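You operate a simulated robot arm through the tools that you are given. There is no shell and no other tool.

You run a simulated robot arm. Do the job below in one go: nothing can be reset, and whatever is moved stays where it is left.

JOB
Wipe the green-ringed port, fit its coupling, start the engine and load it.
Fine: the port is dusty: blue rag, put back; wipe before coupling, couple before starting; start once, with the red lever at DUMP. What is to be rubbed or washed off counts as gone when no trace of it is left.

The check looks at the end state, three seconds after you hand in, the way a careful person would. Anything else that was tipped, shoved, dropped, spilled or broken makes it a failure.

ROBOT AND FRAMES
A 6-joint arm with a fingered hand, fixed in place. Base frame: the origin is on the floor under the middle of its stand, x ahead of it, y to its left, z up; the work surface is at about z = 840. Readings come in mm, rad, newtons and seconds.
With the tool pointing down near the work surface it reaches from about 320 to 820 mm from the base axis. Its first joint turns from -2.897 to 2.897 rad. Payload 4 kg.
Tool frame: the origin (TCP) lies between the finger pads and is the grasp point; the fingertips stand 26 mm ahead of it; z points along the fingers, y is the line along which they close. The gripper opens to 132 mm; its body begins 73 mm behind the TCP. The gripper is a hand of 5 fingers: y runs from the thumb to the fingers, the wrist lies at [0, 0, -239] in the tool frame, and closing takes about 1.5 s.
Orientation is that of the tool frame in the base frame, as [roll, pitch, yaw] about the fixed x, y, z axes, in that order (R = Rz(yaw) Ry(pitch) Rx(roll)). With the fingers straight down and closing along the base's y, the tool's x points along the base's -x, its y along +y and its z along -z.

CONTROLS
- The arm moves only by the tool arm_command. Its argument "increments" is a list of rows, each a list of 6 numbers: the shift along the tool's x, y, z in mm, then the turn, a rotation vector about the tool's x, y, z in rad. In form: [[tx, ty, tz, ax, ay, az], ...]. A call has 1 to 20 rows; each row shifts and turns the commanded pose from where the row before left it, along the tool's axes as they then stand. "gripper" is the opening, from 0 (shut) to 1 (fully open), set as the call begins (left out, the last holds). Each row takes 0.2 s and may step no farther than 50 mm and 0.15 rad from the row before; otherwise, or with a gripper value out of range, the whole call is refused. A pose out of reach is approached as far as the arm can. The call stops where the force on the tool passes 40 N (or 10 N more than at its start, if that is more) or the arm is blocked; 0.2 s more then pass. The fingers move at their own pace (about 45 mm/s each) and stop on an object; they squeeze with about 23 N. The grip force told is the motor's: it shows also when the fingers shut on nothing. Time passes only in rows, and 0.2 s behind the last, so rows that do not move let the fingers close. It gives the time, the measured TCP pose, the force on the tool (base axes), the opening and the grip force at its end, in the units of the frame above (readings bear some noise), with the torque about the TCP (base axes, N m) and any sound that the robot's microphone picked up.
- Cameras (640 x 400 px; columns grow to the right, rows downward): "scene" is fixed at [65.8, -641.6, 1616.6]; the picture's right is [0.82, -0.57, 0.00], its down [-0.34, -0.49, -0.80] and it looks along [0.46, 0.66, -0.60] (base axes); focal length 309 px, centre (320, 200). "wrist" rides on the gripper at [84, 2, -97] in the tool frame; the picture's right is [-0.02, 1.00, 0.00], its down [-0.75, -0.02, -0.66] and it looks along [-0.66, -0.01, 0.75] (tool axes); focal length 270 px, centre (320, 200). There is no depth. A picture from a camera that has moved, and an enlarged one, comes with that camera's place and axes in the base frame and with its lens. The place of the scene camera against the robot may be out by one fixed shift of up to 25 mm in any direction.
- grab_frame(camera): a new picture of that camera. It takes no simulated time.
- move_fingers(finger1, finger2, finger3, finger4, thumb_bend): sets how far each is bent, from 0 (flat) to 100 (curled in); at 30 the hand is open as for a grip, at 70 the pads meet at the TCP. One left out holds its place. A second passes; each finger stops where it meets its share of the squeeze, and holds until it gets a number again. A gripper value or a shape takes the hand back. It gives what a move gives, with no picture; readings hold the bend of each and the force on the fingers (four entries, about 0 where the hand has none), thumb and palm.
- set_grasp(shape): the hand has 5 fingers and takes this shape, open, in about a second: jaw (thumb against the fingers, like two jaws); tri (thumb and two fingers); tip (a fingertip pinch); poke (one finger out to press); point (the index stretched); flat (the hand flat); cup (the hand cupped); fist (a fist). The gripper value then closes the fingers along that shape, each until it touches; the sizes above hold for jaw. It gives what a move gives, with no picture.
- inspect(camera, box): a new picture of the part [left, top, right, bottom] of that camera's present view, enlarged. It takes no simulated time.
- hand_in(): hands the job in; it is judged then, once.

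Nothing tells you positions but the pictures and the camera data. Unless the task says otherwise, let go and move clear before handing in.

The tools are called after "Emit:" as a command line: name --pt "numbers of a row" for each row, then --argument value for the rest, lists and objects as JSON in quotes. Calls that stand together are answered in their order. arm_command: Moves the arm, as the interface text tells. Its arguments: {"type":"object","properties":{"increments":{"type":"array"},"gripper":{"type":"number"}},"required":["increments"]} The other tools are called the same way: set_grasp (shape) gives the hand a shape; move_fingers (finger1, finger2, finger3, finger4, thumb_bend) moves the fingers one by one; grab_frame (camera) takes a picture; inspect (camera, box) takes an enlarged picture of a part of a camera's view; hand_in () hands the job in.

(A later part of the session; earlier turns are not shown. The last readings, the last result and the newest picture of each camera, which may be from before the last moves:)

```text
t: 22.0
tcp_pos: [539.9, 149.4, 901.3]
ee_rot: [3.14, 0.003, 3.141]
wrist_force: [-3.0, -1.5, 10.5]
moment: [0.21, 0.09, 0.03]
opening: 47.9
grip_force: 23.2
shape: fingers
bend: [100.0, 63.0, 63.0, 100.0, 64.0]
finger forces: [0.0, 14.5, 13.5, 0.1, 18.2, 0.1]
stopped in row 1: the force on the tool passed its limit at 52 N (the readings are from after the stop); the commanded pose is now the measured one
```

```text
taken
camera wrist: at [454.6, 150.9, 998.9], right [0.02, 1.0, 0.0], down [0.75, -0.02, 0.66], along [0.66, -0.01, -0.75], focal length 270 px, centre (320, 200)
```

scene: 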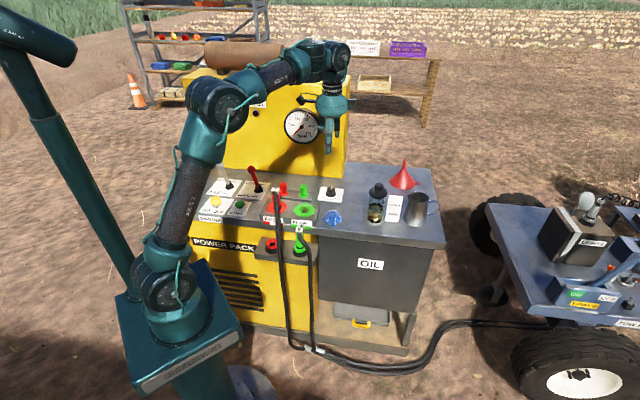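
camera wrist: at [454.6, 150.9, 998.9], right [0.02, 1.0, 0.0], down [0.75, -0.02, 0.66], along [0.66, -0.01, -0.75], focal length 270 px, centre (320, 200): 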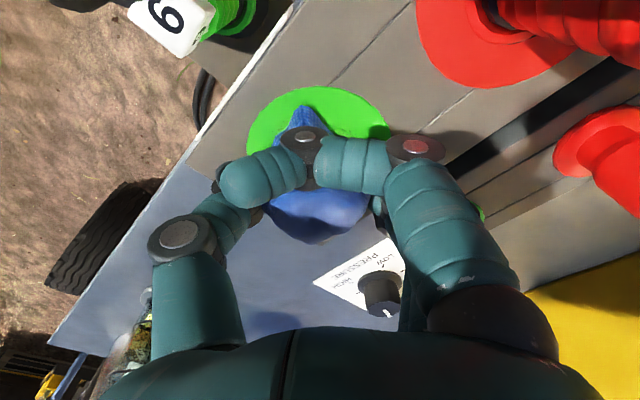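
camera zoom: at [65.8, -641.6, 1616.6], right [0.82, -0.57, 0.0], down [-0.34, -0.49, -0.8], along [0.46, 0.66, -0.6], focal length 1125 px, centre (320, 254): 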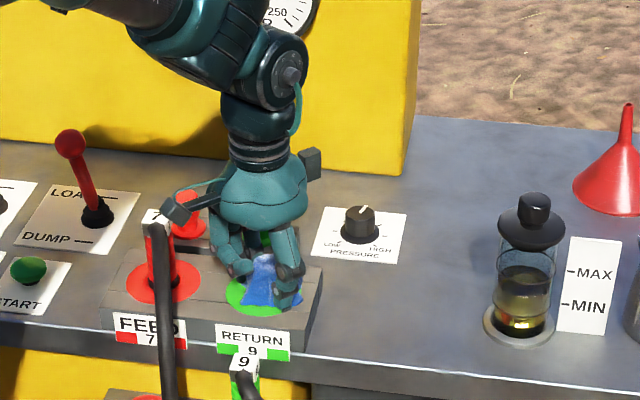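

The rag touches the ring with TCP at z≈902. I'll rub in a small circle with light pressure and then lift to look.

Emit:
arm_command --pt "12 0 0 0 0 0" --pt "-3.5 8.5 0 0 0 0" --pt "-8.5 3.5 0 0 0 0" --pt "-8.5 -3.5 0 0 0 0" --pt "-3.5 -8.5 0 0 0 0" --pt "3.5 -8.5 0 0 0 0" --pt "8.5 -3.5 0 0 0 0" --pt "8.5 3.5 0 0 0 0" --pt "3.5 8.5 0 0 0 0" --pt "-12 0 0 0 0 0"

Emit:
inspect --camera "scene" --box '[260, 130, 380, 240]'

```text
t: 23.7
tcp_pos: [543.2, 140.0, 902.9]
ee_rot: [3.139, 0.022, 3.136]
wrist_force: [5.3, 4.5, -0.5]
moment: [0.16, -0.15, -0.07]
opening: 46.6
grip_force: 32.3
shape: fingers
bend: [100.0, 57.0, 59.0, 100.0, 66.0]
finger forces: [0.0, 37.9, 10.3, 0.1, 16.0, 0.0]
stopped in row 8: the force on the tool passed its limit at 47 N (the readings are from after the stop); the commanded pose is now the measured one
```

```text
3.64 times, centred on (320, 185) of scene
camera zoom: at [65.8, -641.6, 1616.6], right [0.82, -0.57, 0.0], down [-0.34, -0.49, -0.8], along [0.46, 0.66, -0.6], focal length 1125 px, centre (320, 254)
```

zoom: 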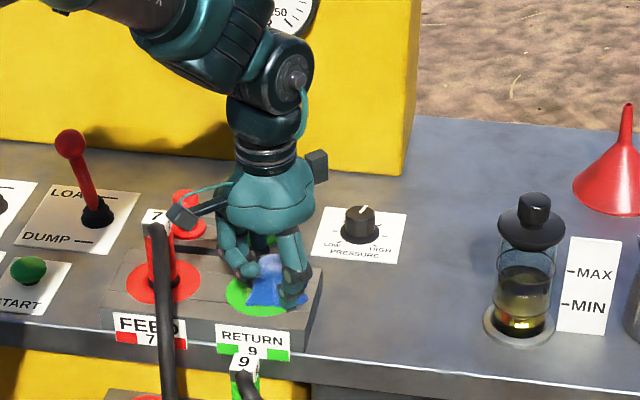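

The rag snagged and the call stopped. I'll lift clear and check the rag and the port.

Emit:
arm_command --pt "0 0 -5 0 0 0" --pt "0 0 -20 0 0 0" --pt "0 0 -35 0 0 0" --pt "0 0 0 0 0 0"

Emit:
inspect --camera "scene" --box '[260, 140, 350, 230]'

Emit:
inspect --camera "wrist" --box '[200, 30, 440, 250]'

```text
t: 24.7
tcp_pos: [540.6, 138.3, 963.5]
ee_rot: [3.138, 0.02, 3.137]
wrist_force: [0.5, -1.6, -0.8]
moment: [-0.01, -0.02, 0.04]
opening: 47.0
grip_force: 18.2
shape: fingers
bend: [100.0, 58.0, 59.0, 100.0, 65.0]
finger forces: [0.0, 9.1, 9.3, 0.1, 18.2, 0.0]
```

```text
4.44 times, centred on (305, 185) of scene
camera zoom: at [65.8, -641.6, 1616.6], right [0.82, -0.57, 0.0], down [-0.34, -0.49, -0.8], along [0.46, 0.66, -0.6], focal length 1374 px, centre (387, 267)
```

zoom: 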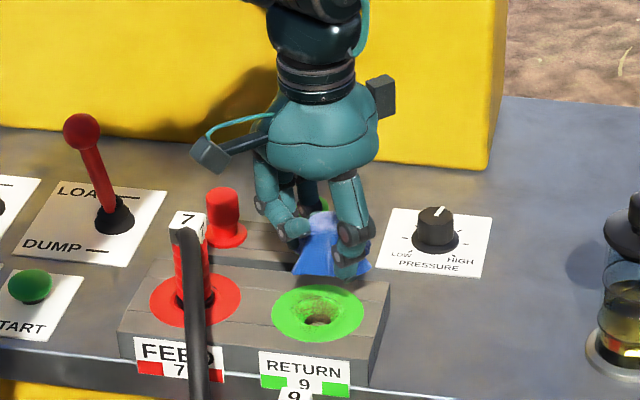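

```text
1.82 times, centred on (320, 140) of wrist
camera zoom: at [454.5, 141.1, 1058.2], right [0.03, 1.0, 0.0], down [0.74, -0.02, 0.67], along [0.67, -0.01, -0.74], focal length 491 px, centre (320, 309)
```

zoom: 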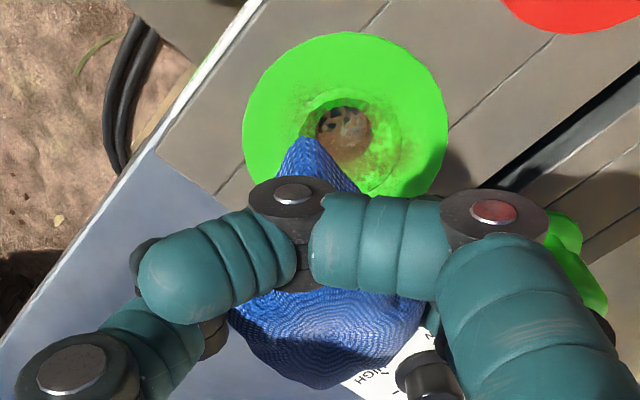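

Emit:
inspect --camera "scene" --box '[280, 190, 330, 230]'

Emit:
inspect --camera "wrist" --box '[270, 40, 390, 130]'

Emit:
inspect --camera "scene" --box '[300, 160, 360, 210]'

```text
10.00 times, centred on (305, 210) of scene
camera zoom: at [65.8, -641.6, 1616.6], right [0.82, -0.57, 0.0], down [-0.34, -0.49, -0.8], along [0.46, 0.66, -0.6], focal length 3093 px, centre (470, 100)
```

zoom: 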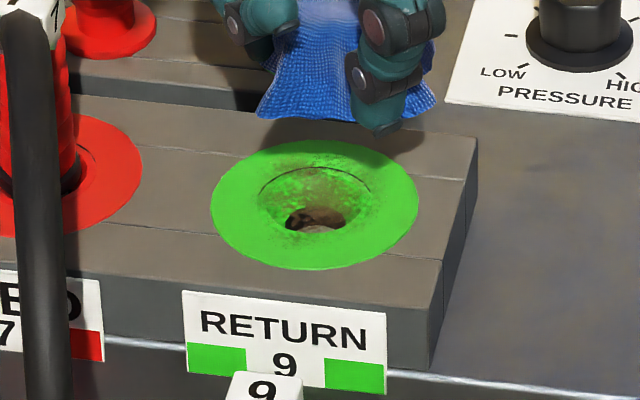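

```text
4.44 times, centred on (330, 85) of wrist
camera zoom: at [454.5, 141.1, 1058.2], right [0.03, 1.0, 0.0], down [0.74, -0.02, 0.67], along [0.67, -0.01, -0.74], focal length 1201 px, centre (276, 711)
```

zoom: 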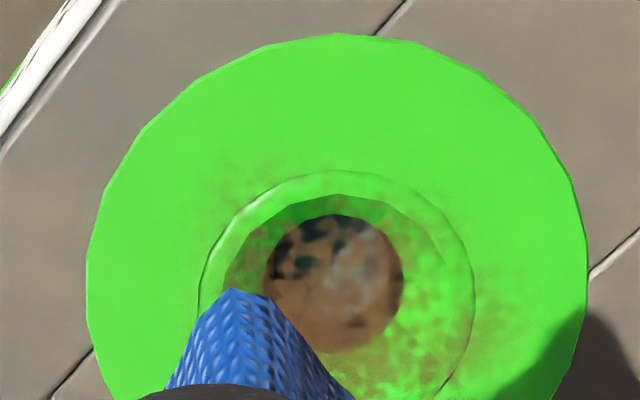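

```text
8.00 times, centred on (330, 185) of scene
camera zoom: at [65.8, -641.6, 1616.6], right [0.82, -0.57, 0.0], down [-0.34, -0.49, -0.8], along [0.46, 0.66, -0.6], focal length 2474 px, centre (240, 320)
```

zoom: 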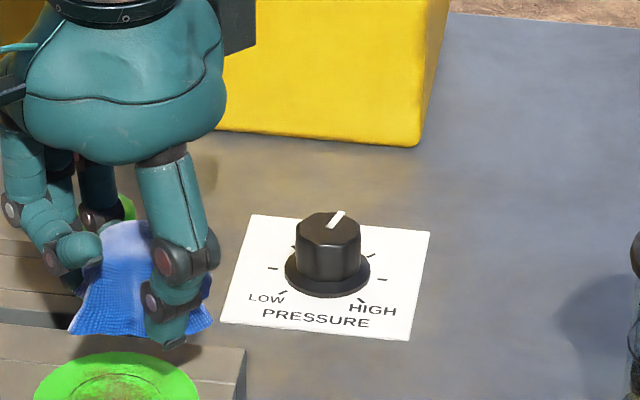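

The thumb tip sticks out below the cloth, so skin rather than rag was touching. I'll put the rag back on its spot and regrip it higher, so the cloth hangs below the fingertips.

Emit:
arm_command --pt "-23 -21 -7 0 0.02 0" --pt "-23 -21 0 0 0 0" --pt "-23 -21.6 0 0 0 0" --pt "0 0 0 0 0 0.131" --pt "0 0 0 0 0 0.131" --pt "0 0 0 0 0 0.131" --pt "0 0 0 0 0 0.131" --pt "0 0 0 0 0 0.131" --pt "0 0 0 0 0 0.131" --pt "0 0 0 0 0 0"

Emit:
grab_frame --camera "wrist"

```text
t: 26.9
tcp_pos: [609.6, 74.1, 970.7]
ee_rot: [3.141, -0.004, 2.348]
wrist_force: [-0.5, -0.5, 0.0]
moment: [0.0, 0.0, 0.0]
opening: 46.7
grip_force: 18.4
shape: fingers
bend: [100.0, 58.0, 59.0, 100.0, 65.0]
finger forces: [0.0, 9.0, 9.3, 0.1, 18.2, 0.0]
```

```text
taken
camera wrist: at [551.9, 135.7, 1067.7], right [0.73, 0.69, 0.0], down [0.52, -0.55, 0.66], along [0.45, -0.48, -0.76], focal length 270 px, centre (320, 200)
```

wrist: 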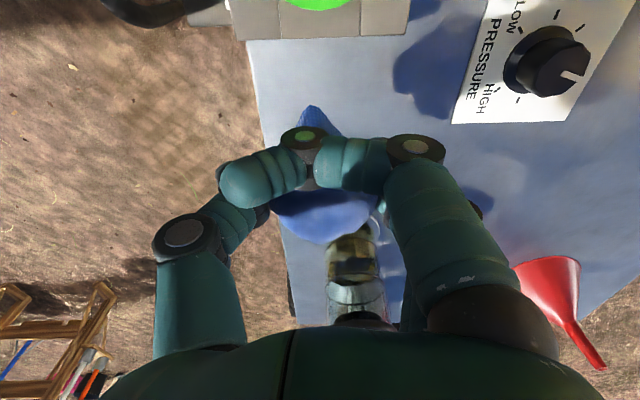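

Back above the original spot with the rag still in hand. I'll lower it onto the panel.

Emit:
arm_command --pt "0 0 35 0 0 0" --pt "0 0 35 0 0 0" --pt "0 0 15 0 0 0" --pt "0 0 6 0 0 0" --pt "0 0 3 0 0 0" --pt "0 0 0 0 0 0"

```text
t: 28.3
tcp_pos: [610.1, 73.7, 875.7]
ee_rot: [3.14, -0.004, 2.348]
wrist_force: [-0.1, -0.4, -0.3]
moment: [0.0, -0.03, 0.0]
opening: 47.2
grip_force: 18.6
shape: fingers
bend: [100.0, 58.0, 59.0, 100.0, 65.0]
finger forces: [0.1, 8.9, 9.2, 0.1, 18.1, 0.1]
```

Emit:
arm_command --pt "0 0 2 0 0 0" --pt "0 0 2 0 0 0" --pt "0 0 0 0 0 0"

Emit:
move_fingers --finger2 45 --finger3 45 --thumb_bend 45

Emit:
arm_command --pt "0 0 -10 0 0 0" --pt "0 0 -30 0 0 0" --pt "0 0 -40 0 0 0" --pt "0 0 0 0 0 0"

Emit:
move_fingers --finger1 0

Emit:
grab_frame --camera "wrist"

Emit:
inspect --camera "scene" --box '[290, 150, 370, 230]'

```text
t: 29.1
tcp_pos: [610.4, 75.7, 871.8]
ee_rot: [3.141, -0.005, 2.349]
wrist_force: [-0.1, 0.3, -0.2]
moment: [-0.01, 0.03, -0.01]
opening: 47.0
grip_force: 18.7
shape: fingers
bend: [100.0, 58.0, 59.0, 100.0, 65.0]
finger forces: [0.1, 8.9, 9.1, 0.1, 18.1, 0.1]
```

```text
t: 30.1
tcp_pos: [609.7, 74.6, 872.3]
ee_rot: [3.141, -0.002, 2.349]
wrist_force: [-0.3, 0.8, 1.0]
moment: [0.02, 0.03, -0.02]
opening: 55.2
grip_force: 0.1
shape: fingers
bend: [100.0, 45.0, 45.0, 100.0, 45.0]
finger forces: [0.0, 0.0, 0.1, 0.0, 0.0, 0.0]
```

```text
t: 31.1
tcp_pos: [610.7, 74.9, 952.7]
ee_rot: [3.139, -0.004, 2.349]
wrist_force: [0.3, -0.3, 0.2]
moment: [0.01, 0.01, -0.02]
opening: 55.3
grip_force: 0.0
shape: fingers
bend: [100.0, 45.0, 45.0, 100.0, 45.0]
finger forces: [0.0, 0.0, 0.0, 0.0, 0.1, 0.0]
```

```text
t: 32.1
tcp_pos: [610.2, 74.4, 953.1]
ee_rot: [3.139, -0.005, 2.349]
wrist_force: [-0.2, -0.1, -0.4]
moment: [0.02, 0.0, 0.02]
opening: 144.6
grip_force: 0.1
shape: fingers
bend: [0.0, 45.0, 45.0, 100.0, 45.0]
finger forces: [0.0, 0.0, 0.0, 0.0, 0.0, 0.0]
```

```text
taken
camera wrist: at [551.2, 135.8, 1049.4], right [0.73, 0.69, 0.0], down [0.52, -0.55, 0.66], along [0.45, -0.48, -0.76], focal length 270 px, centre (320, 200)
```

wrist: 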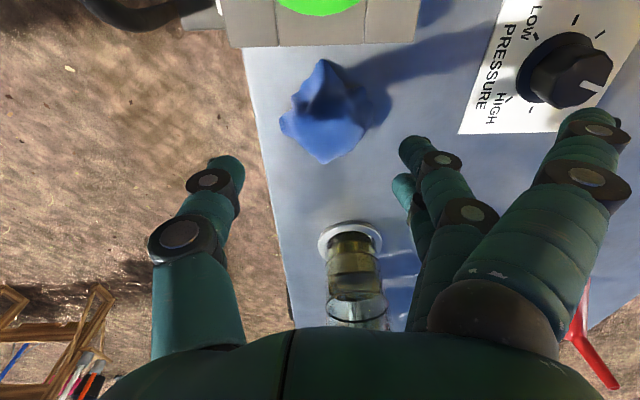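

```text
5.00 times, centred on (330, 190) of scene
camera zoom: at [65.8, -641.6, 1616.6], right [0.82, -0.57, 0.0], down [-0.34, -0.49, -0.8], along [0.46, 0.66, -0.6], focal length 1546 px, centre (270, 250)
```

zoom: 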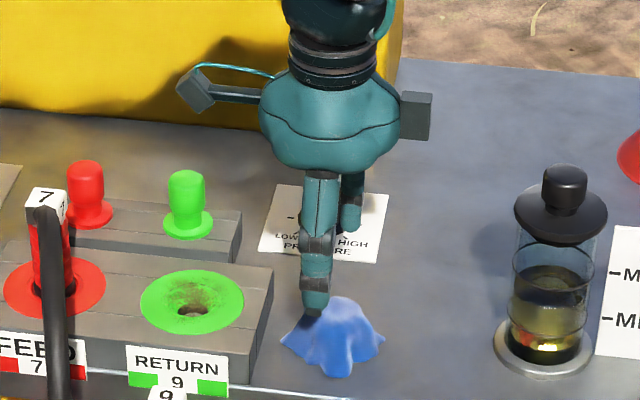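

The rag sits where it began, in its original shape. I'll zoom to locate its peak for a higher grip.

Emit:
inspect --camera "wrist" --box '[240, 30, 400, 170]'

Emit:
inspect --camera "scene" --box '[310, 195, 350, 230]'

```text
2.86 times, centred on (320, 100) of wrist
camera zoom: at [551.2, 135.8, 1049.4], right [0.73, 0.69, 0.0], down [0.52, -0.55, 0.66], along [0.45, -0.48, -0.76], focal length 772 px, centre (320, 486)
```

zoom: 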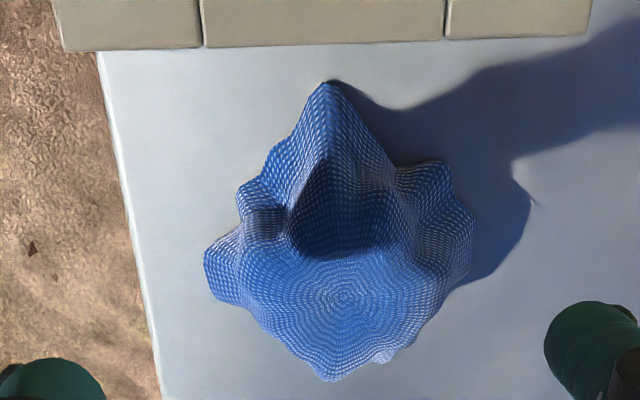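

```text
11.43 times, centred on (330, 212) of scene
camera zoom: at [65.8, -641.6, 1616.6], right [0.82, -0.57, 0.0], down [-0.34, -0.49, -0.8], along [0.46, 0.66, -0.6], focal length 3534 px, centre (206, 57)
```

zoom: 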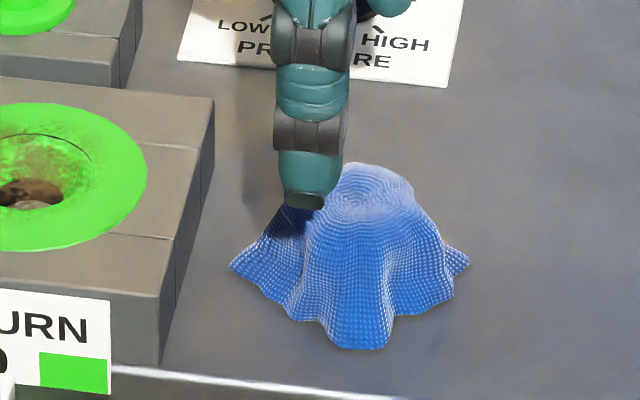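

The dome of the rag is centred near (614,77). I'll regrip it about 15 mm higher than before.

Emit:
move_fingers --finger1 100

Emit:
arm_command --pt "0 4.7 20 0 0 0" --pt "0 0 30 0 0 0" --pt "0 0 17 0 0 0" --pt "0 0 0 0 0 0"

Emit:
move_fingers --finger2 75 --finger3 75 --thumb_bend 75

Emit:
arm_command --pt "0 0 -5 0 0 0" --pt "0 0 -20 0 0 0" --pt "0 0 -35 0 0 0" --pt "0 0 -30 0 0 0" --pt "0 0 0 0 0 0"

Emit:
inspect --camera "scene" --box '[290, 140, 370, 230]'

Emit:
grab_frame --camera "wrist"

```text
t: 33.1
tcp_pos: [609.4, 74.5, 953.5]
ee_rot: [3.141, -0.004, 2.349]
wrist_force: [-0.9, 0.4, 0.7]
moment: [-0.01, 0.0, 0.0]
opening: 55.2
grip_force: 0.0
shape: fingers
bend: [100.0, 45.0, 45.0, 100.0, 45.0]
finger forces: [0.1, 0.1, 0.0, 0.0, 0.0, 0.0]
```

```text
t: 34.1
tcp_pos: [613.7, 79.4, 886.2]
ee_rot: [3.141, -0.003, 2.349]
wrist_force: [1.1, 0.1, -0.2]
moment: [-0.01, 0.01, 0.0]
opening: 55.1
grip_force: 0.0
shape: fingers
bend: [100.0, 45.0, 45.0, 100.0, 45.0]
finger forces: [0.1, 0.1, 0.0, 0.1, 0.0, 0.0]
```

```text
t: 35.1
tcp_pos: [614.5, 78.3, 885.7]
ee_rot: [3.138, -0.004, 2.35]
wrist_force: [-0.1, 0.1, -0.9]
moment: [0.01, -0.04, 0.02]
opening: 46.2
grip_force: 18.1
shape: fingers
bend: [100.0, 54.0, 54.0, 100.0, 66.0]
finger forces: [0.1, 9.0, 8.9, 0.1, 17.9, 0.1]
```

```text
t: 36.3
tcp_pos: [612.6, 79.0, 976.4]
ee_rot: [3.14, -0.005, 2.349]
wrist_force: [0.7, -0.4, -0.2]
moment: [0.0, 0.02, 0.03]
opening: 46.4
grip_force: 17.8
shape: fingers
bend: [100.0, 54.0, 54.0, 100.0, 66.0]
finger forces: [0.0, 9.1, 9.1, 0.1, 18.0, 0.0]
```

```text
4.44 times, centred on (330, 185) of scene
camera zoom: at [65.8, -641.6, 1616.6], right [0.82, -0.57, 0.0], down [-0.34, -0.49, -0.8], along [0.46, 0.66, -0.6], focal length 1374 px, centre (276, 267)
```

zoom: 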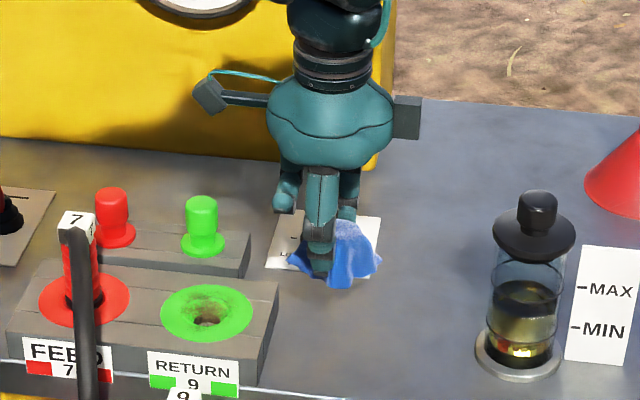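

```text
taken
camera wrist: at [554.6, 139.4, 1073.0], right [0.73, 0.69, 0.0], down [0.52, -0.55, 0.66], along [0.45, -0.48, -0.76], focal length 270 px, centre (320, 200)
```

wrist: 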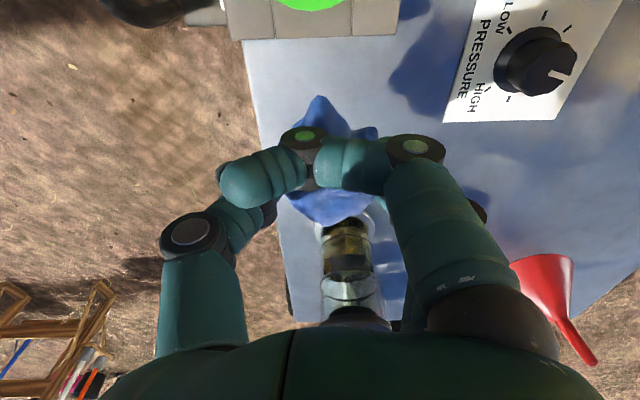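

The cloth now hangs well below the thumb tip. I'll carry it back to the port, turn 45°, and lower slowly.

Emit:
arm_command --pt "31.6 -3.1 0 0 0 0" --pt "31.6 -3.1 0 0 0 0" --pt "31.6 -3.1 0 0 0 0" --pt "0 0 0 0 0 -0.131" --pt "0 0 0 0 0 -0.131" --pt "0 0 0 0 0 -0.131" --pt "0 0 0 0 0 -0.131" --pt "0 0 0 0 0 -0.131" --pt "0 0 0 0 0 -0.125" --pt "0 0 30 0 0 0" --pt "0 0 20 0 0 0" --pt "0 0 10 0 0 0" --pt "0 0 5 0 0 0" --pt "0 0 0 0 0 0"

Emit:
inspect --camera "scene" --box '[260, 140, 350, 230]'

Emit:
grab_frame --camera "wrist"

```text
t: 39.3
tcp_pos: [541.0, 139.2, 911.4]
ee_rot: [3.137, 0.002, 3.13]
wrist_force: [1.6, -4.5, 25.9]
moment: [0.13, -0.07, 0.0]
opening: 45.9
grip_force: 21.2
shape: fingers
bend: [100.0, 55.0, 55.0, 100.0, 67.0]
finger forces: [0.0, 9.1, 9.2, 0.1, 23.8, 0.0]
```

```text
4.44 times, centred on (305, 185) of scene
camera zoom: at [65.8, -641.6, 1616.6], right [0.82, -0.57, 0.0], down [-0.34, -0.49, -0.8], along [0.46, 0.66, -0.6], focal length 1374 px, centre (387, 267)
```

zoom: 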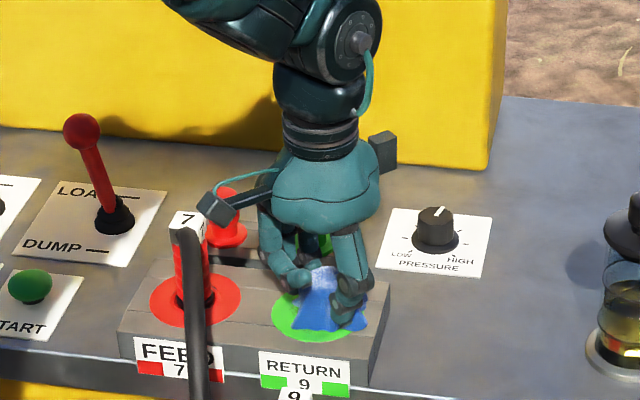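

```text
taken
camera wrist: at [455.6, 141.4, 1008.6], right [0.03, 1.0, 0.0], down [0.75, -0.03, 0.66], along [0.66, -0.02, -0.75], focal length 270 px, centre (320, 200)
```

wrist: 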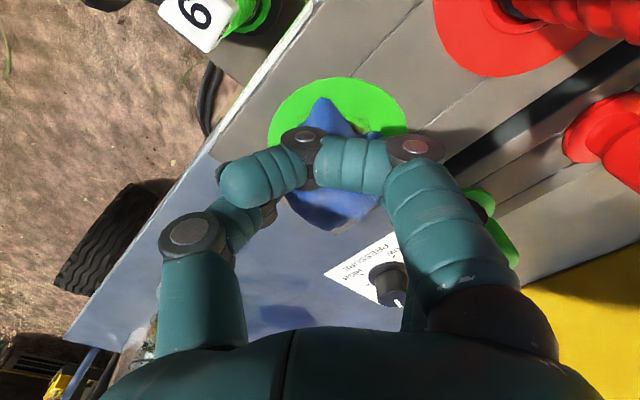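

The cloth is pressed on the ring with about 26 N. I'll ease off slightly and rub in a circle, reaching more to the rear.

Emit:
arm_command --pt "0 0 -1.5 0 0 0" --pt "6 0 0 0 0 0" --pt "0 6 0 0 0 0" --pt "-6 0 0 0 0 0" --pt "-6 0 0 0 0 0" --pt "0 -6 0 0 0 0" --pt "0 -6 0 0 0 0" --pt "6 0 0 0 0 0" --pt "6 0 0 0 0 0" --pt "0 6 0 0 0 0" --pt "-6 0 0 0 0 0"

Emit:
inspect --camera "scene" --box '[260, 140, 350, 230]'

```text
t: 41.7
tcp_pos: [539.5, 136.4, 911.7]
ee_rot: [3.14, -0.007, 3.129]
wrist_force: [1.3, -16.6, 11.7]
moment: [-0.52, 0.09, 0.15]
opening: 46.2
grip_force: 19.9
shape: fingers
bend: [100.0, 56.0, 56.0, 100.0, 66.0]
finger forces: [0.0, 6.0, 6.0, 0.0, 28.1, 0.0]
```

```text
4.44 times, centred on (305, 185) of scene
camera zoom: at [65.8, -641.6, 1616.6], right [0.82, -0.57, 0.0], down [-0.34, -0.49, -0.8], along [0.46, 0.66, -0.6], focal length 1374 px, centre (387, 267)
```

zoom: 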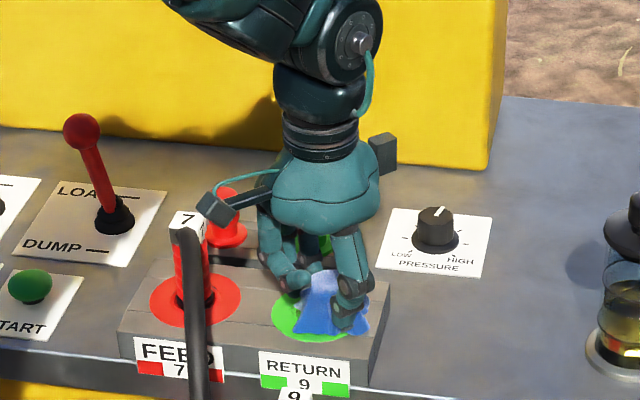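

No snag this time. I'll lift and see what changed on the port.

Emit:
arm_command --pt "0 0 -10 0 0 0" --pt "0 0 -25 0 0 0" --pt "0 0 -35 0 0 0" --pt "0 0 0 0 0 0"

Emit:
inspect --camera "scene" --box '[280, 190, 330, 230]'

Emit:
inspect --camera "wrist" --box '[240, 30, 400, 150]'

Emit:
inspect --camera "scene" --box '[270, 140, 350, 210]'

```text
t: 42.7
tcp_pos: [540.5, 138.1, 981.8]
ee_rot: [3.137, -0.002, 3.131]
wrist_force: [-0.5, 0.4, -0.1]
moment: [0.0, -0.01, 0.01]
opening: 46.1
grip_force: 18.8
shape: fingers
bend: [100.0, 54.0, 53.0, 100.0, 66.0]
finger forces: [0.0, 9.1, 9.0, 0.1, 18.1, 0.0]
```

```text
10.00 times, centred on (305, 210) of scene
camera zoom: at [65.8, -641.6, 1616.6], right [0.82, -0.57, 0.0], down [-0.34, -0.49, -0.8], along [0.46, 0.66, -0.6], focal length 3093 px, centre (470, 100)
```

zoom: 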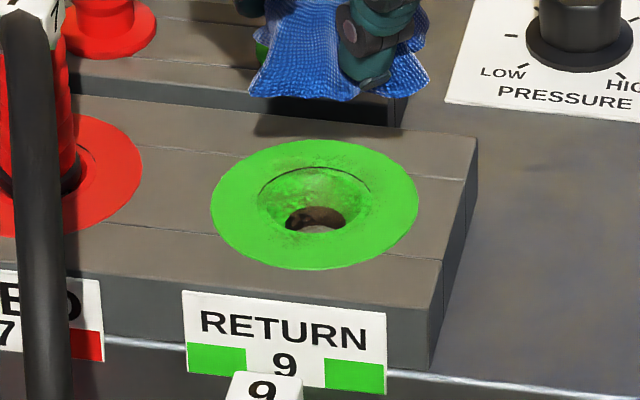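

```text
3.33 times, centred on (320, 90) of wrist
camera zoom: at [455.6, 140.7, 1078.8], right [0.03, 1.0, 0.0], down [0.75, -0.03, 0.66], along [0.66, -0.02, -0.75], focal length 901 px, centre (320, 567)
```

zoom: 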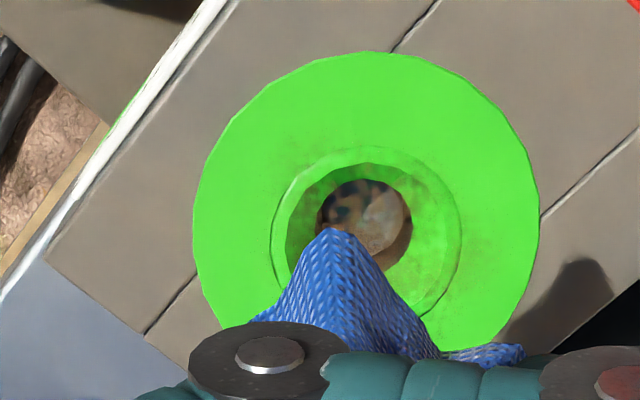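

```text
5.71 times, centred on (310, 175) of scene
camera zoom: at [65.8, -641.6, 1616.6], right [0.82, -0.57, 0.0], down [-0.34, -0.49, -0.8], along [0.46, 0.66, -0.6], focal length 1767 px, centre (377, 343)
```

zoom: 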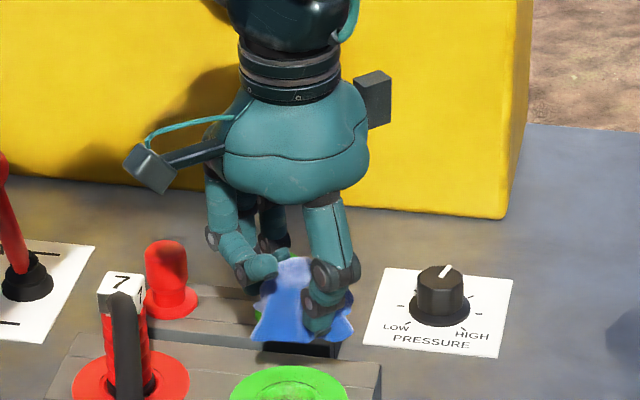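

The dust is fading evenly as the cloth rubs. I'll go down again and keep rubbing.

Emit:
arm_command --pt "0 0 35 0 0 0" --pt "0 0 25 0 0 0" --pt "0 0 9 0 0 0" --pt "6 0 1 0 0 0" --pt "0 6 0 0 0 0" --pt "-6 0 0 0 0 0" --pt "-6 0 0 0 0 0" --pt "0 -6 0 0 0 0" --pt "0 -6 0 0 0 0" --pt "6 0 0 0 0 0" --pt "6 0 0 0 0 0" --pt "0 6 0 0 0 0" --pt "0 6 0 0 0 0" --pt "-6 0 0 0 0 0" --pt "-6 0 0 0 0 0" --pt "0 -6 0 0 0 0" --pt "0 -6 0 0 0 0" --pt "6 0 0 0 0 0" --pt "6 0 0 0 0 0" --pt "-6 6 0 0 0 0"

Emit:
arm_command --pt "-4 4 0 0 0 0" --pt "-4 4 0 0 0 0" --pt "4 4 0 0 0 0" --pt "4 -4 0 0 0 0" --pt "4 -4 0 0 0 0" --pt "4 -4 0 0 0 0" --pt "-4 -4 0 0 0 0" --pt "-4 4 0 0 0 0" --pt "-4 -4 0 0 0 0" --pt "4 -4 0 0 0 0" --pt "-4 4 0 0 0 0" --pt "-4 4 0 0 0 0" --pt "4 4 0 0 0 0" --pt "4 -4 0 0 0 0" --pt "4 -4 0 0 0 0" --pt "-4 4 0 0 0 0"

Emit:
arm_command --pt "0 0 -10 0 0 0" --pt "0 0 -25 0 0 0" --pt "0 0 -35 0 0 0" --pt "0 0 0 0 0 0"

Emit:
inspect --camera "scene" --box '[280, 190, 330, 230]'

Emit:
inspect --camera "wrist" --box '[240, 30, 400, 150]'

```text
t: 46.9
tcp_pos: [539.6, 137.6, 912.2]
ee_rot: [3.14, 0.0, 3.128]
wrist_force: [1.5, -14.1, 7.0]
moment: [-0.38, -0.01, 0.14]
opening: 46.5
grip_force: 19.4
shape: fingers
bend: [100.0, 56.0, 55.0, 100.0, 66.0]
finger forces: [0.0, 6.4, 6.2, 0.0, 26.3, 0.0]
```

```text
t: 50.3
tcp_pos: [540.6, 139.5, 912.0]
ee_rot: [3.139, 0.0, 3.129]
wrist_force: [-1.2, -0.8, 2.5]
moment: [0.0, 0.09, 0.04]
opening: 46.1
grip_force: 18.2
shape: fingers
bend: [100.0, 54.0, 54.0, 100.0, 66.0]
finger forces: [0.1, 8.9, 9.0, 0.1, 19.0, 0.0]
```

```text
t: 51.3
tcp_pos: [539.3, 138.2, 981.8]
ee_rot: [3.138, -0.001, 3.131]
wrist_force: [-0.2, 0.1, -0.2]
moment: [0.04, 0.0, 0.01]
opening: 45.9
grip_force: 18.2
shape: fingers
bend: [100.0, 54.0, 54.0, 100.0, 66.0]
finger forces: [0.0, 9.1, 9.0, 0.0, 18.1, 0.0]
```

```text
10.00 times, centred on (305, 210) of scene
camera zoom: at [65.8, -641.6, 1616.6], right [0.82, -0.57, 0.0], down [-0.34, -0.49, -0.8], along [0.46, 0.66, -0.6], focal length 3093 px, centre (470, 100)
```

zoom: 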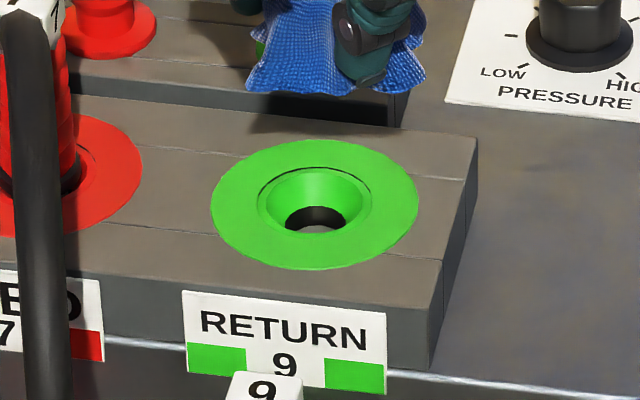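

```text
3.33 times, centred on (320, 90) of wrist
camera zoom: at [454.7, 141.4, 1079.2], right [0.03, 1.0, 0.0], down [0.75, -0.03, 0.66], along [0.66, -0.02, -0.75], focal length 901 px, centre (320, 567)
```

zoom: 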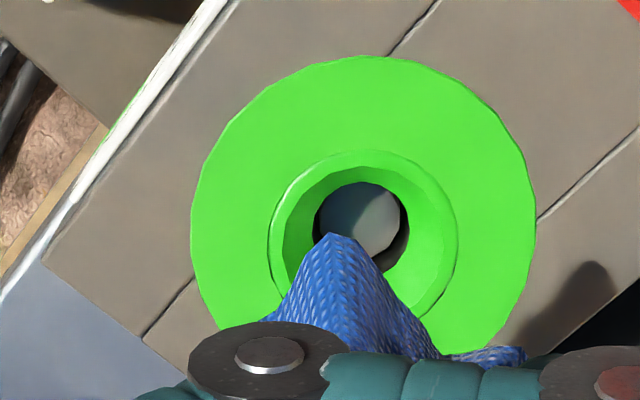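

The port is clean with no trace of brown. I'll take the rag back to its original spot.

Emit:
arm_command --pt "-24 -21 0 0 0 0" --pt "-24 -21 0 0 0 0" --pt "-24 -21 0 0 0 0" --pt "0 0 0 0 0 0.13" --pt "0 0 0 0 0 0.13" --pt "0 0 0 0 0 0.13" --pt "0 0 0 0 0 0.13" --pt "0 0 0 0 0 0.13" --pt "0 0 0 0 0 0.13" --pt "0 0 0 0 0 0"

Emit:
inspect --camera "scene" --box '[280, 190, 330, 230]'

Emit:
grab_frame --camera "wrist"

```text
t: 53.5
tcp_pos: [611.6, 75.0, 981.4]
ee_rot: [3.14, -0.003, 2.346]
wrist_force: [0.1, -0.3, -0.7]
moment: [-0.01, 0.03, 0.0]
opening: 46.0
grip_force: 17.8
shape: fingers
bend: [100.0, 54.0, 54.0, 100.0, 66.0]
finger forces: [0.0, 8.9, 8.9, 0.0, 17.8, 0.0]
```

```text
10.00 times, centred on (305, 210) of scene
camera zoom: at [65.8, -641.6, 1616.6], right [0.82, -0.57, 0.0], down [-0.34, -0.49, -0.8], along [0.46, 0.66, -0.6], focal length 3093 px, centre (470, 100)
```

zoom: 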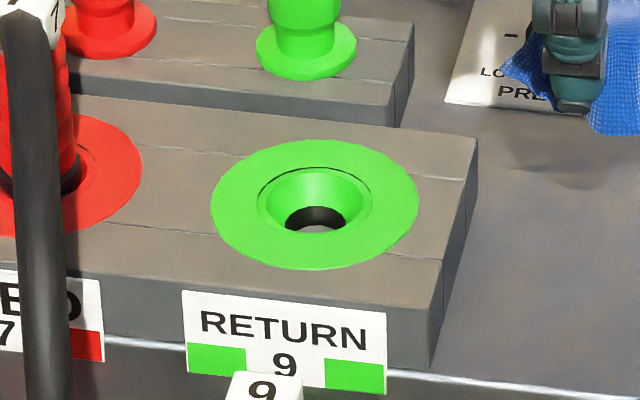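

```text
taken
camera wrist: at [552.9, 136.2, 1078.8], right [0.73, 0.69, 0.0], down [0.52, -0.55, 0.66], along [0.45, -0.48, -0.76], focal length 270 px, centre (320, 200)
```

wrist: 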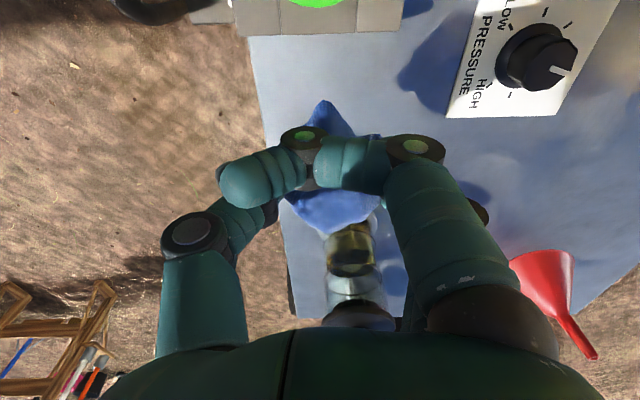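

Emit:
arm_command --pt "0 0 40 0 0 0" --pt "0 0 35 0 0 0" --pt "0 0 12 0 0 0" --pt "0 0 4 0 0 0" --pt "0 0 2 0 0 0" --pt "0 0 0 0 0 0"

```text
t: 54.9
tcp_pos: [611.3, 75.8, 888.4]
ee_rot: [3.141, -0.002, 2.348]
wrist_force: [0.6, -0.3, 0.0]
moment: [0.0, -0.03, 0.0]
opening: 46.1
grip_force: 17.4
shape: fingers
bend: [100.0, 54.0, 54.0, 100.0, 66.0]
finger forces: [0.0, 8.8, 8.8, 0.0, 17.7, 0.0]
```

Emit:
arm_command --pt "0 0 1.5 0 0 0" --pt "0 0 1 0 0 0" --pt "0 0 0 0 0 0"

Emit:
move_fingers --finger2 42 --finger3 42 --thumb_bend 42

Emit:
arm_command --pt "0 0 -10 0 0 0" --pt "0 0 -30 0 0 0" --pt "0 0 -40 0 0 0" --pt "0 0 -40 0 0 0" --pt "0 0 0 0 0 0"

Emit:
move_fingers --finger1 0

Emit:
grab_frame --camera "wrist"

Emit:
inspect --camera "scene" --box '[260, 180, 340, 240]'

```text
t: 55.7
tcp_pos: [610.9, 74.8, 885.6]
ee_rot: [3.141, -0.002, 2.348]
wrist_force: [0.6, 0.1, -0.7]
moment: [-0.03, 0.01, -0.02]
opening: 46.0
grip_force: 18.0
shape: fingers
bend: [100.0, 54.0, 54.0, 100.0, 66.0]
finger forces: [0.0, 9.0, 8.8, 0.1, 17.6, 0.0]
```

```text
t: 56.7
tcp_pos: [612.2, 74.0, 886.2]
ee_rot: [3.14, -0.003, 2.349]
wrist_force: [0.0, 0.0, -0.1]
moment: [-0.03, -0.03, 0.02]
opening: 57.1
grip_force: 0.0
shape: fingers
bend: [100.0, 42.0, 42.0, 100.0, 42.0]
finger forces: [0.0, 0.1, 0.0, 0.0, 0.0, 0.0]
```

```text
t: 57.9
tcp_pos: [611.4, 73.7, 1008.3]
ee_rot: [3.139, -0.003, 2.35]
wrist_force: [-0.7, -0.1, 0.0]
moment: [0.01, -0.03, 0.0]
opening: 57.0
grip_force: 0.1
shape: fingers
bend: [100.0, 42.0, 42.0, 100.0, 42.0]
finger forces: [0.0, 0.0, 0.0, 0.1, 0.1, 0.1]
```

```text
t: 58.9
tcp_pos: [612.7, 73.5, 1007.2]
ee_rot: [3.141, -0.005, 2.348]
wrist_force: [-0.3, 0.1, 0.2]
moment: [-0.01, 0.02, -0.01]
opening: 149.1
grip_force: 0.1
shape: fingers
bend: [0.0, 42.0, 42.0, 100.0, 42.0]
finger forces: [0.0, 0.0, 0.1, 0.1, 0.1, 0.1]
```

```text
taken
camera wrist: at [553.0, 136.2, 1104.0], right [0.73, 0.69, 0.0], down [0.52, -0.55, 0.66], along [0.45, -0.48, -0.76], focal length 270 px, centre (320, 200)
```

wrist: 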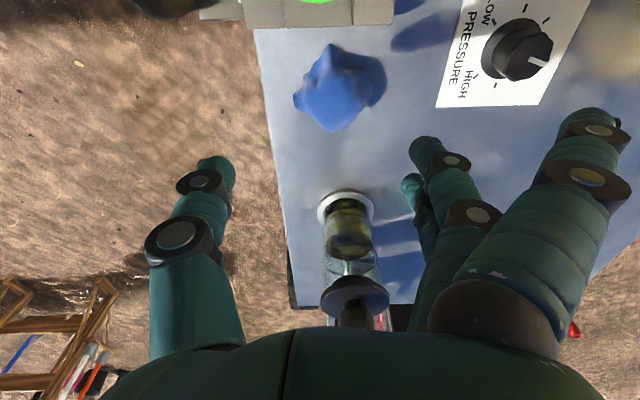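

```text
6.67 times, centred on (300, 210) of scene
camera zoom: at [65.8, -641.6, 1616.6], right [0.82, -0.57, 0.0], down [-0.34, -0.49, -0.8], along [0.46, 0.66, -0.6], focal length 2062 px, centre (453, 133)
```

zoom: 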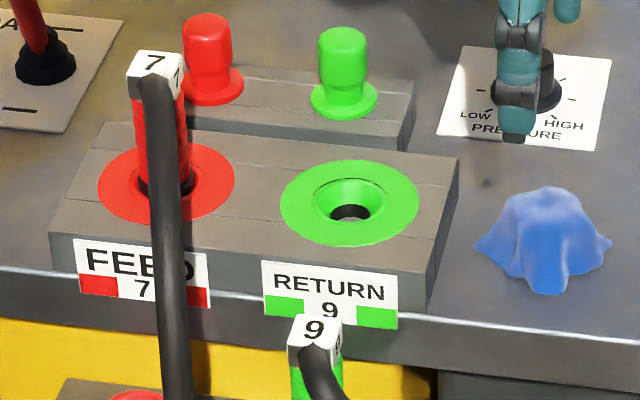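

The rag is back, within about a centimetre of its first spot. Now I'll move the camera in front of and above parked coupling 9 for a good look.

Emit:
arm_command --pt "37.7 -33.3 -18 0 0 0" --pt "37.7 -33.3 -18 0 0 0" --pt "37.7 -33.3 -18 0 0 0" --pt "0 0 0 0 0 -0.131" --pt "0 0 0 0 0 -0.131" --pt "0 0 0 0 0 -0.131" --pt "0 0 0 0 0 -0.131" --pt "0 0 0 0 0 -0.131" --pt "0 0 0 0 0 -0.131" --pt "0 0 0 0 0 -0.131" --pt "0 0 0 0 0 -0.131" --pt "0 0 0 0 0 -0.131" --pt "0 0 0 0 0 -0.131" --pt "0 0 0 0 0 -0.131" --pt "0 0 0 0 0 -0.13" --pt "0 0 0 0 0 0"

Emit:
grab_frame --camera "wrist"

Emit:
inspect --camera "scene" --box '[240, 140, 360, 280]'

```text
refused: row 1 steps farther than a row can; nothing moved
```

```text
taken
camera wrist: at [553.0, 136.2, 1104.0], right [0.73, 0.69, 0.0], down [0.52, -0.55, 0.66], along [0.45, -0.48, -0.76], focal length 270 px, centre (320, 200)
```

wrist: 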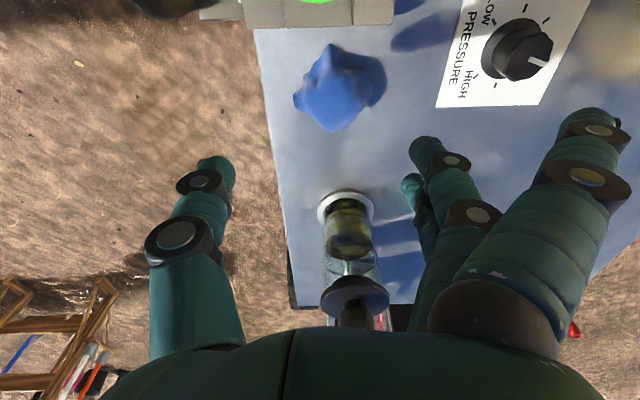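

```text
2.86 times, centred on (300, 210) of scene
camera zoom: at [65.8, -641.6, 1616.6], right [0.82, -0.57, 0.0], down [-0.34, -0.49, -0.8], along [0.46, 0.66, -0.6], focal length 884 px, centre (377, 171)
```

zoom: 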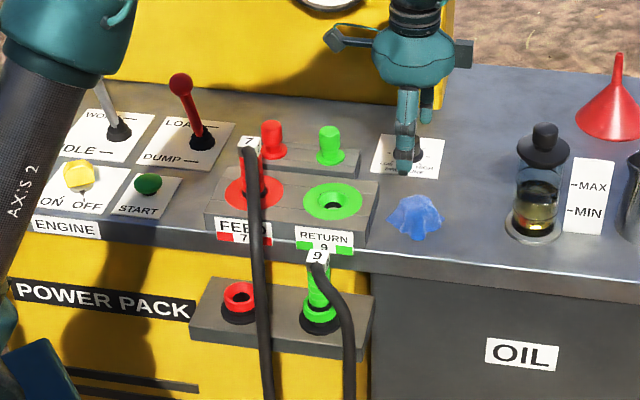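

The step was a bit too long; I'll split it into shorter rows.

Emit:
arm_command --pt "0 0 -40 0 0 0" --pt "37.7 -31 0 0 0 0" --pt "37.7 -31 0 0 0 0" --pt "37.7 -31 0 0 0 0" --pt "0 -7 -14 0 0 -0.131" --pt "0 0 0 0 0 -0.131" --pt "0 0 0 0 0 -0.131" --pt "0 0 0 0 0 -0.131" --pt "0 0 0 0 0 -0.131" --pt "0 0 0 0 0 -0.131" --pt "0 0 0 0 0 -0.131" --pt "0 0 0 0 0 -0.131" --pt "0 0 0 0 0 -0.131" --pt "0 0 0 0 0 -0.131" --pt "0 0 0 0 0 -0.131" --pt "0 0 0 0 0 -0.13" --pt "0 0 0 0 0 0"

Emit:
grab_frame --camera "wrist"

Emit:
inspect --camera "scene" --box '[240, 140, 360, 280]'

```text
t: 62.5
tcp_pos: [461.0, 85.0, 1059.6]
ee_rot: [3.138, 0.0, -2.359]
wrist_force: [-0.2, 0.2, -0.9]
moment: [-0.02, 0.01, -0.04]
opening: 149.5
grip_force: 0.0
shape: fingers
bend: [0.0, 42.0, 42.0, 100.0, 42.0]
finger forces: [0.0, 0.0, 0.1, 0.0, 0.0, 0.1]
```

```text
taken
camera wrist: at [399.4, 26.2, 1157.2], right [-0.69, 0.72, 0.0], down [0.55, 0.52, 0.66], along [0.48, 0.46, -0.75], focal length 270 px, centre (320, 200)
```

wrist: 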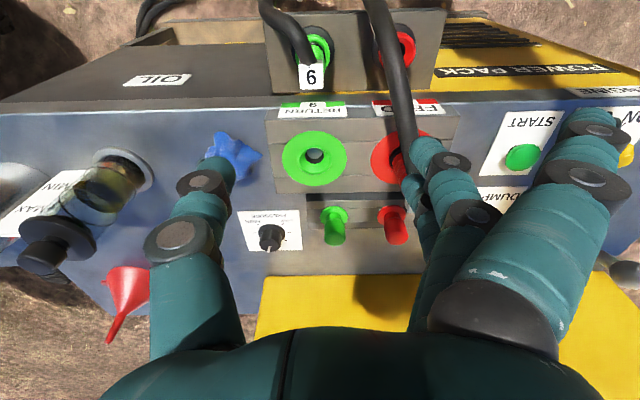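

```text
2.86 times, centred on (300, 210) of scene
camera zoom: at [65.8, -641.6, 1616.6], right [0.82, -0.57, 0.0], down [-0.34, -0.49, -0.8], along [0.46, 0.66, -0.6], focal length 884 px, centre (377, 171)
```

zoom: 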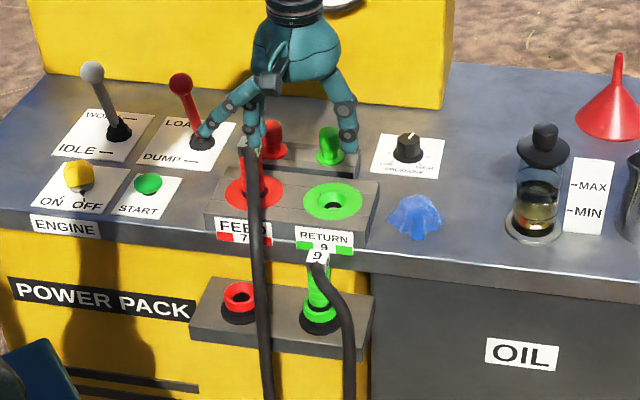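

I can see coupling 9, hose 7 and both ports from the front. I'll zoom in to measure.

Emit:
inspect --camera "wrist" --box '[240, 0, 460, 140]'

Emit:
inspect --camera "wrist" --box '[260, 20, 360, 90]'

Emit:
inspect --camera "scene" --box '[270, 220, 330, 280]'

```text
2.86 times, centred on (350, 70) of wrist
camera zoom: at [399.4, 26.2, 1157.2], right [-0.69, 0.72, 0.0], down [0.55, 0.52, 0.66], along [0.48, 0.46, -0.75], focal length 772 px, centre (234, 571)
```

zoom: 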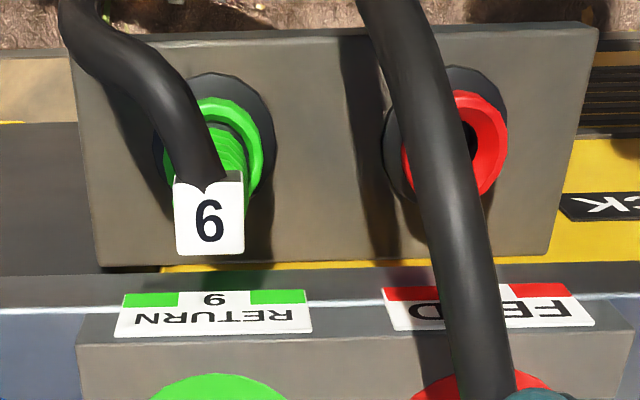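

```text
5.71 times, centred on (310, 55) of wrist
camera zoom: at [399.4, 26.2, 1157.2], right [-0.69, 0.72, 0.0], down [0.55, 0.52, 0.66], along [0.48, 0.46, -0.75], focal length 1544 px, centre (377, 1029)
```

zoom: 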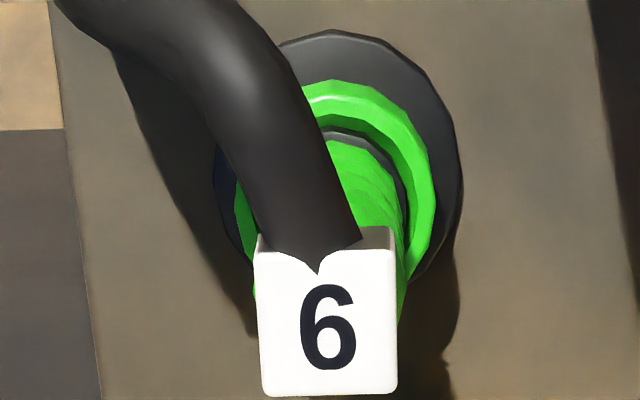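

```text
6.67 times, centred on (300, 250) of scene
camera zoom: at [65.8, -641.6, 1616.6], right [0.82, -0.57, 0.0], down [-0.34, -0.49, -0.8], along [0.46, 0.66, -0.6], focal length 2062 px, centre (453, -133)
```

zoom: 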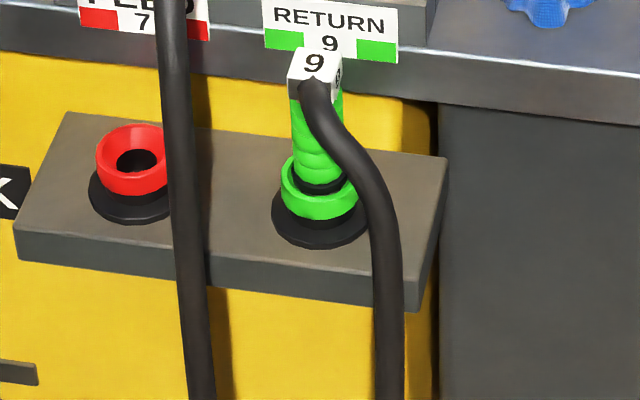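

Coupling 9's label block is about 25 mm wide, top centre near (468,82,866), and hose 7 hangs to its left front. To keep my fingers off hose 7 I'll try turning the hand half round so the single thumb is on that side.

Emit:
move_fingers --finger1 100

Emit:
arm_command --pt "0 0 -10 0 0 0.145" --pt "0 0 0 0 0 0.145" --pt "0 0 0 0 0 0.145" --pt "0 0 0 0 0 0.145" --pt "0 0 0 0 0 0.145" --pt "0 0 0 0 0 0.145" --pt "0 0 0 0 0 0.145" --pt "0 0 0 0 0 0.145" --pt "0 0 0 0 0 0.145" --pt "0 0 0 0 0 0.145" --pt "0 0 0 0 0 0.145" --pt "0 0 0 0 0 0.145" --pt "0 0 0 0 0 0.145" --pt "0 0 0 0 0 0.145" --pt "0 0 0 0 0 0.145" --pt "0 0 0 0 0 0.145" --pt "0 0 0 0 0 0.145" --pt "0 0 0 0 0 0.145" --pt "0 0 0 0 0 0"

```text
t: 63.5
tcp_pos: [461.6, 84.3, 1061.5]
ee_rot: [3.136, -0.001, -2.363]
wrist_force: [0.4, 0.3, 0.2]
moment: [-0.01, 0.0, -0.02]
opening: 56.9
grip_force: 0.0
shape: fingers
bend: [100.0, 42.0, 42.0, 100.0, 42.0]
finger forces: [0.0, 0.0, 0.0, 0.0, 0.1, 0.0]
```

```text
t: 67.5
tcp_pos: [461.9, 84.4, 1069.8]
ee_rot: [-3.14, -0.002, 1.308]
wrist_force: [-0.2, 0.1, 0.1]
moment: [-0.01, 0.01, -0.03]
opening: 57.1
grip_force: 0.0
shape: fingers
bend: [100.0, 42.0, 42.0, 100.0, 42.0]
finger forces: [0.0, 0.0, 0.0, 0.0, 0.1, 0.0]
```

Emit:
arm_command --pt "0 0 0 0 0 0.131" --pt "0 0 0 0 0 0.131" --pt "0 0 0 0 0 0.131" --pt "0 0 0 0 0 0.13" --pt "0 0 0 0 0 0"

Emit:
grab_frame --camera "wrist"

Emit:
grab_frame --camera "scene"

```text
t: 68.7
tcp_pos: [462.3, 84.7, 1071.8]
ee_rot: [-3.139, -0.001, 0.785]
wrist_force: [0.2, -1.2, -1.1]
moment: [0.01, -0.01, 0.0]
opening: 57.1
grip_force: 0.0
shape: fingers
bend: [100.0, 42.0, 42.0, 100.0, 42.0]
finger forces: [0.1, 0.1, 0.0, 0.1, 0.1, 0.0]
```

```text
taken
camera wrist: at [521.8, 143.1, 1167.6], right [0.69, -0.72, 0.0], down [-0.54, -0.52, 0.66], along [-0.48, -0.45, -0.75], focal length 270 px, centre (320, 200)
```

wrist: 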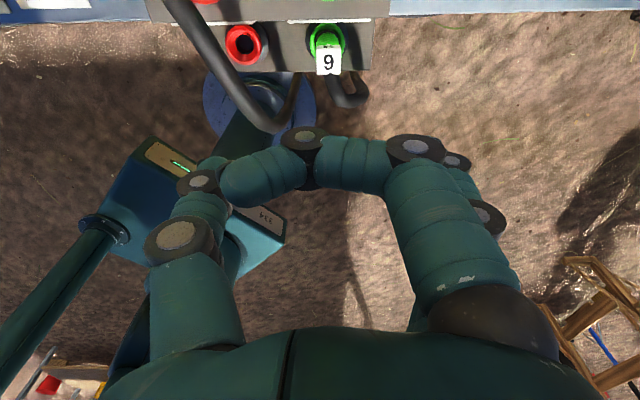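

```text
taken
```

scene: 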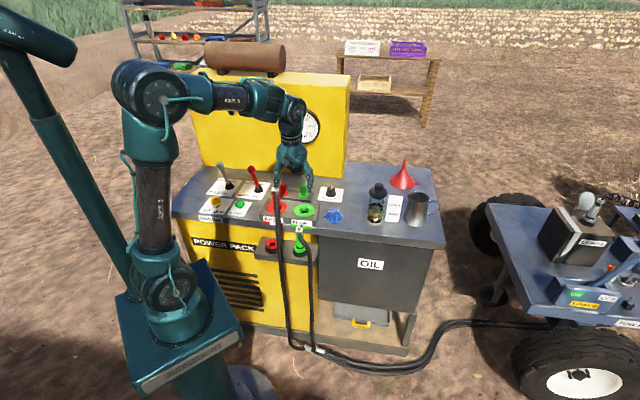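

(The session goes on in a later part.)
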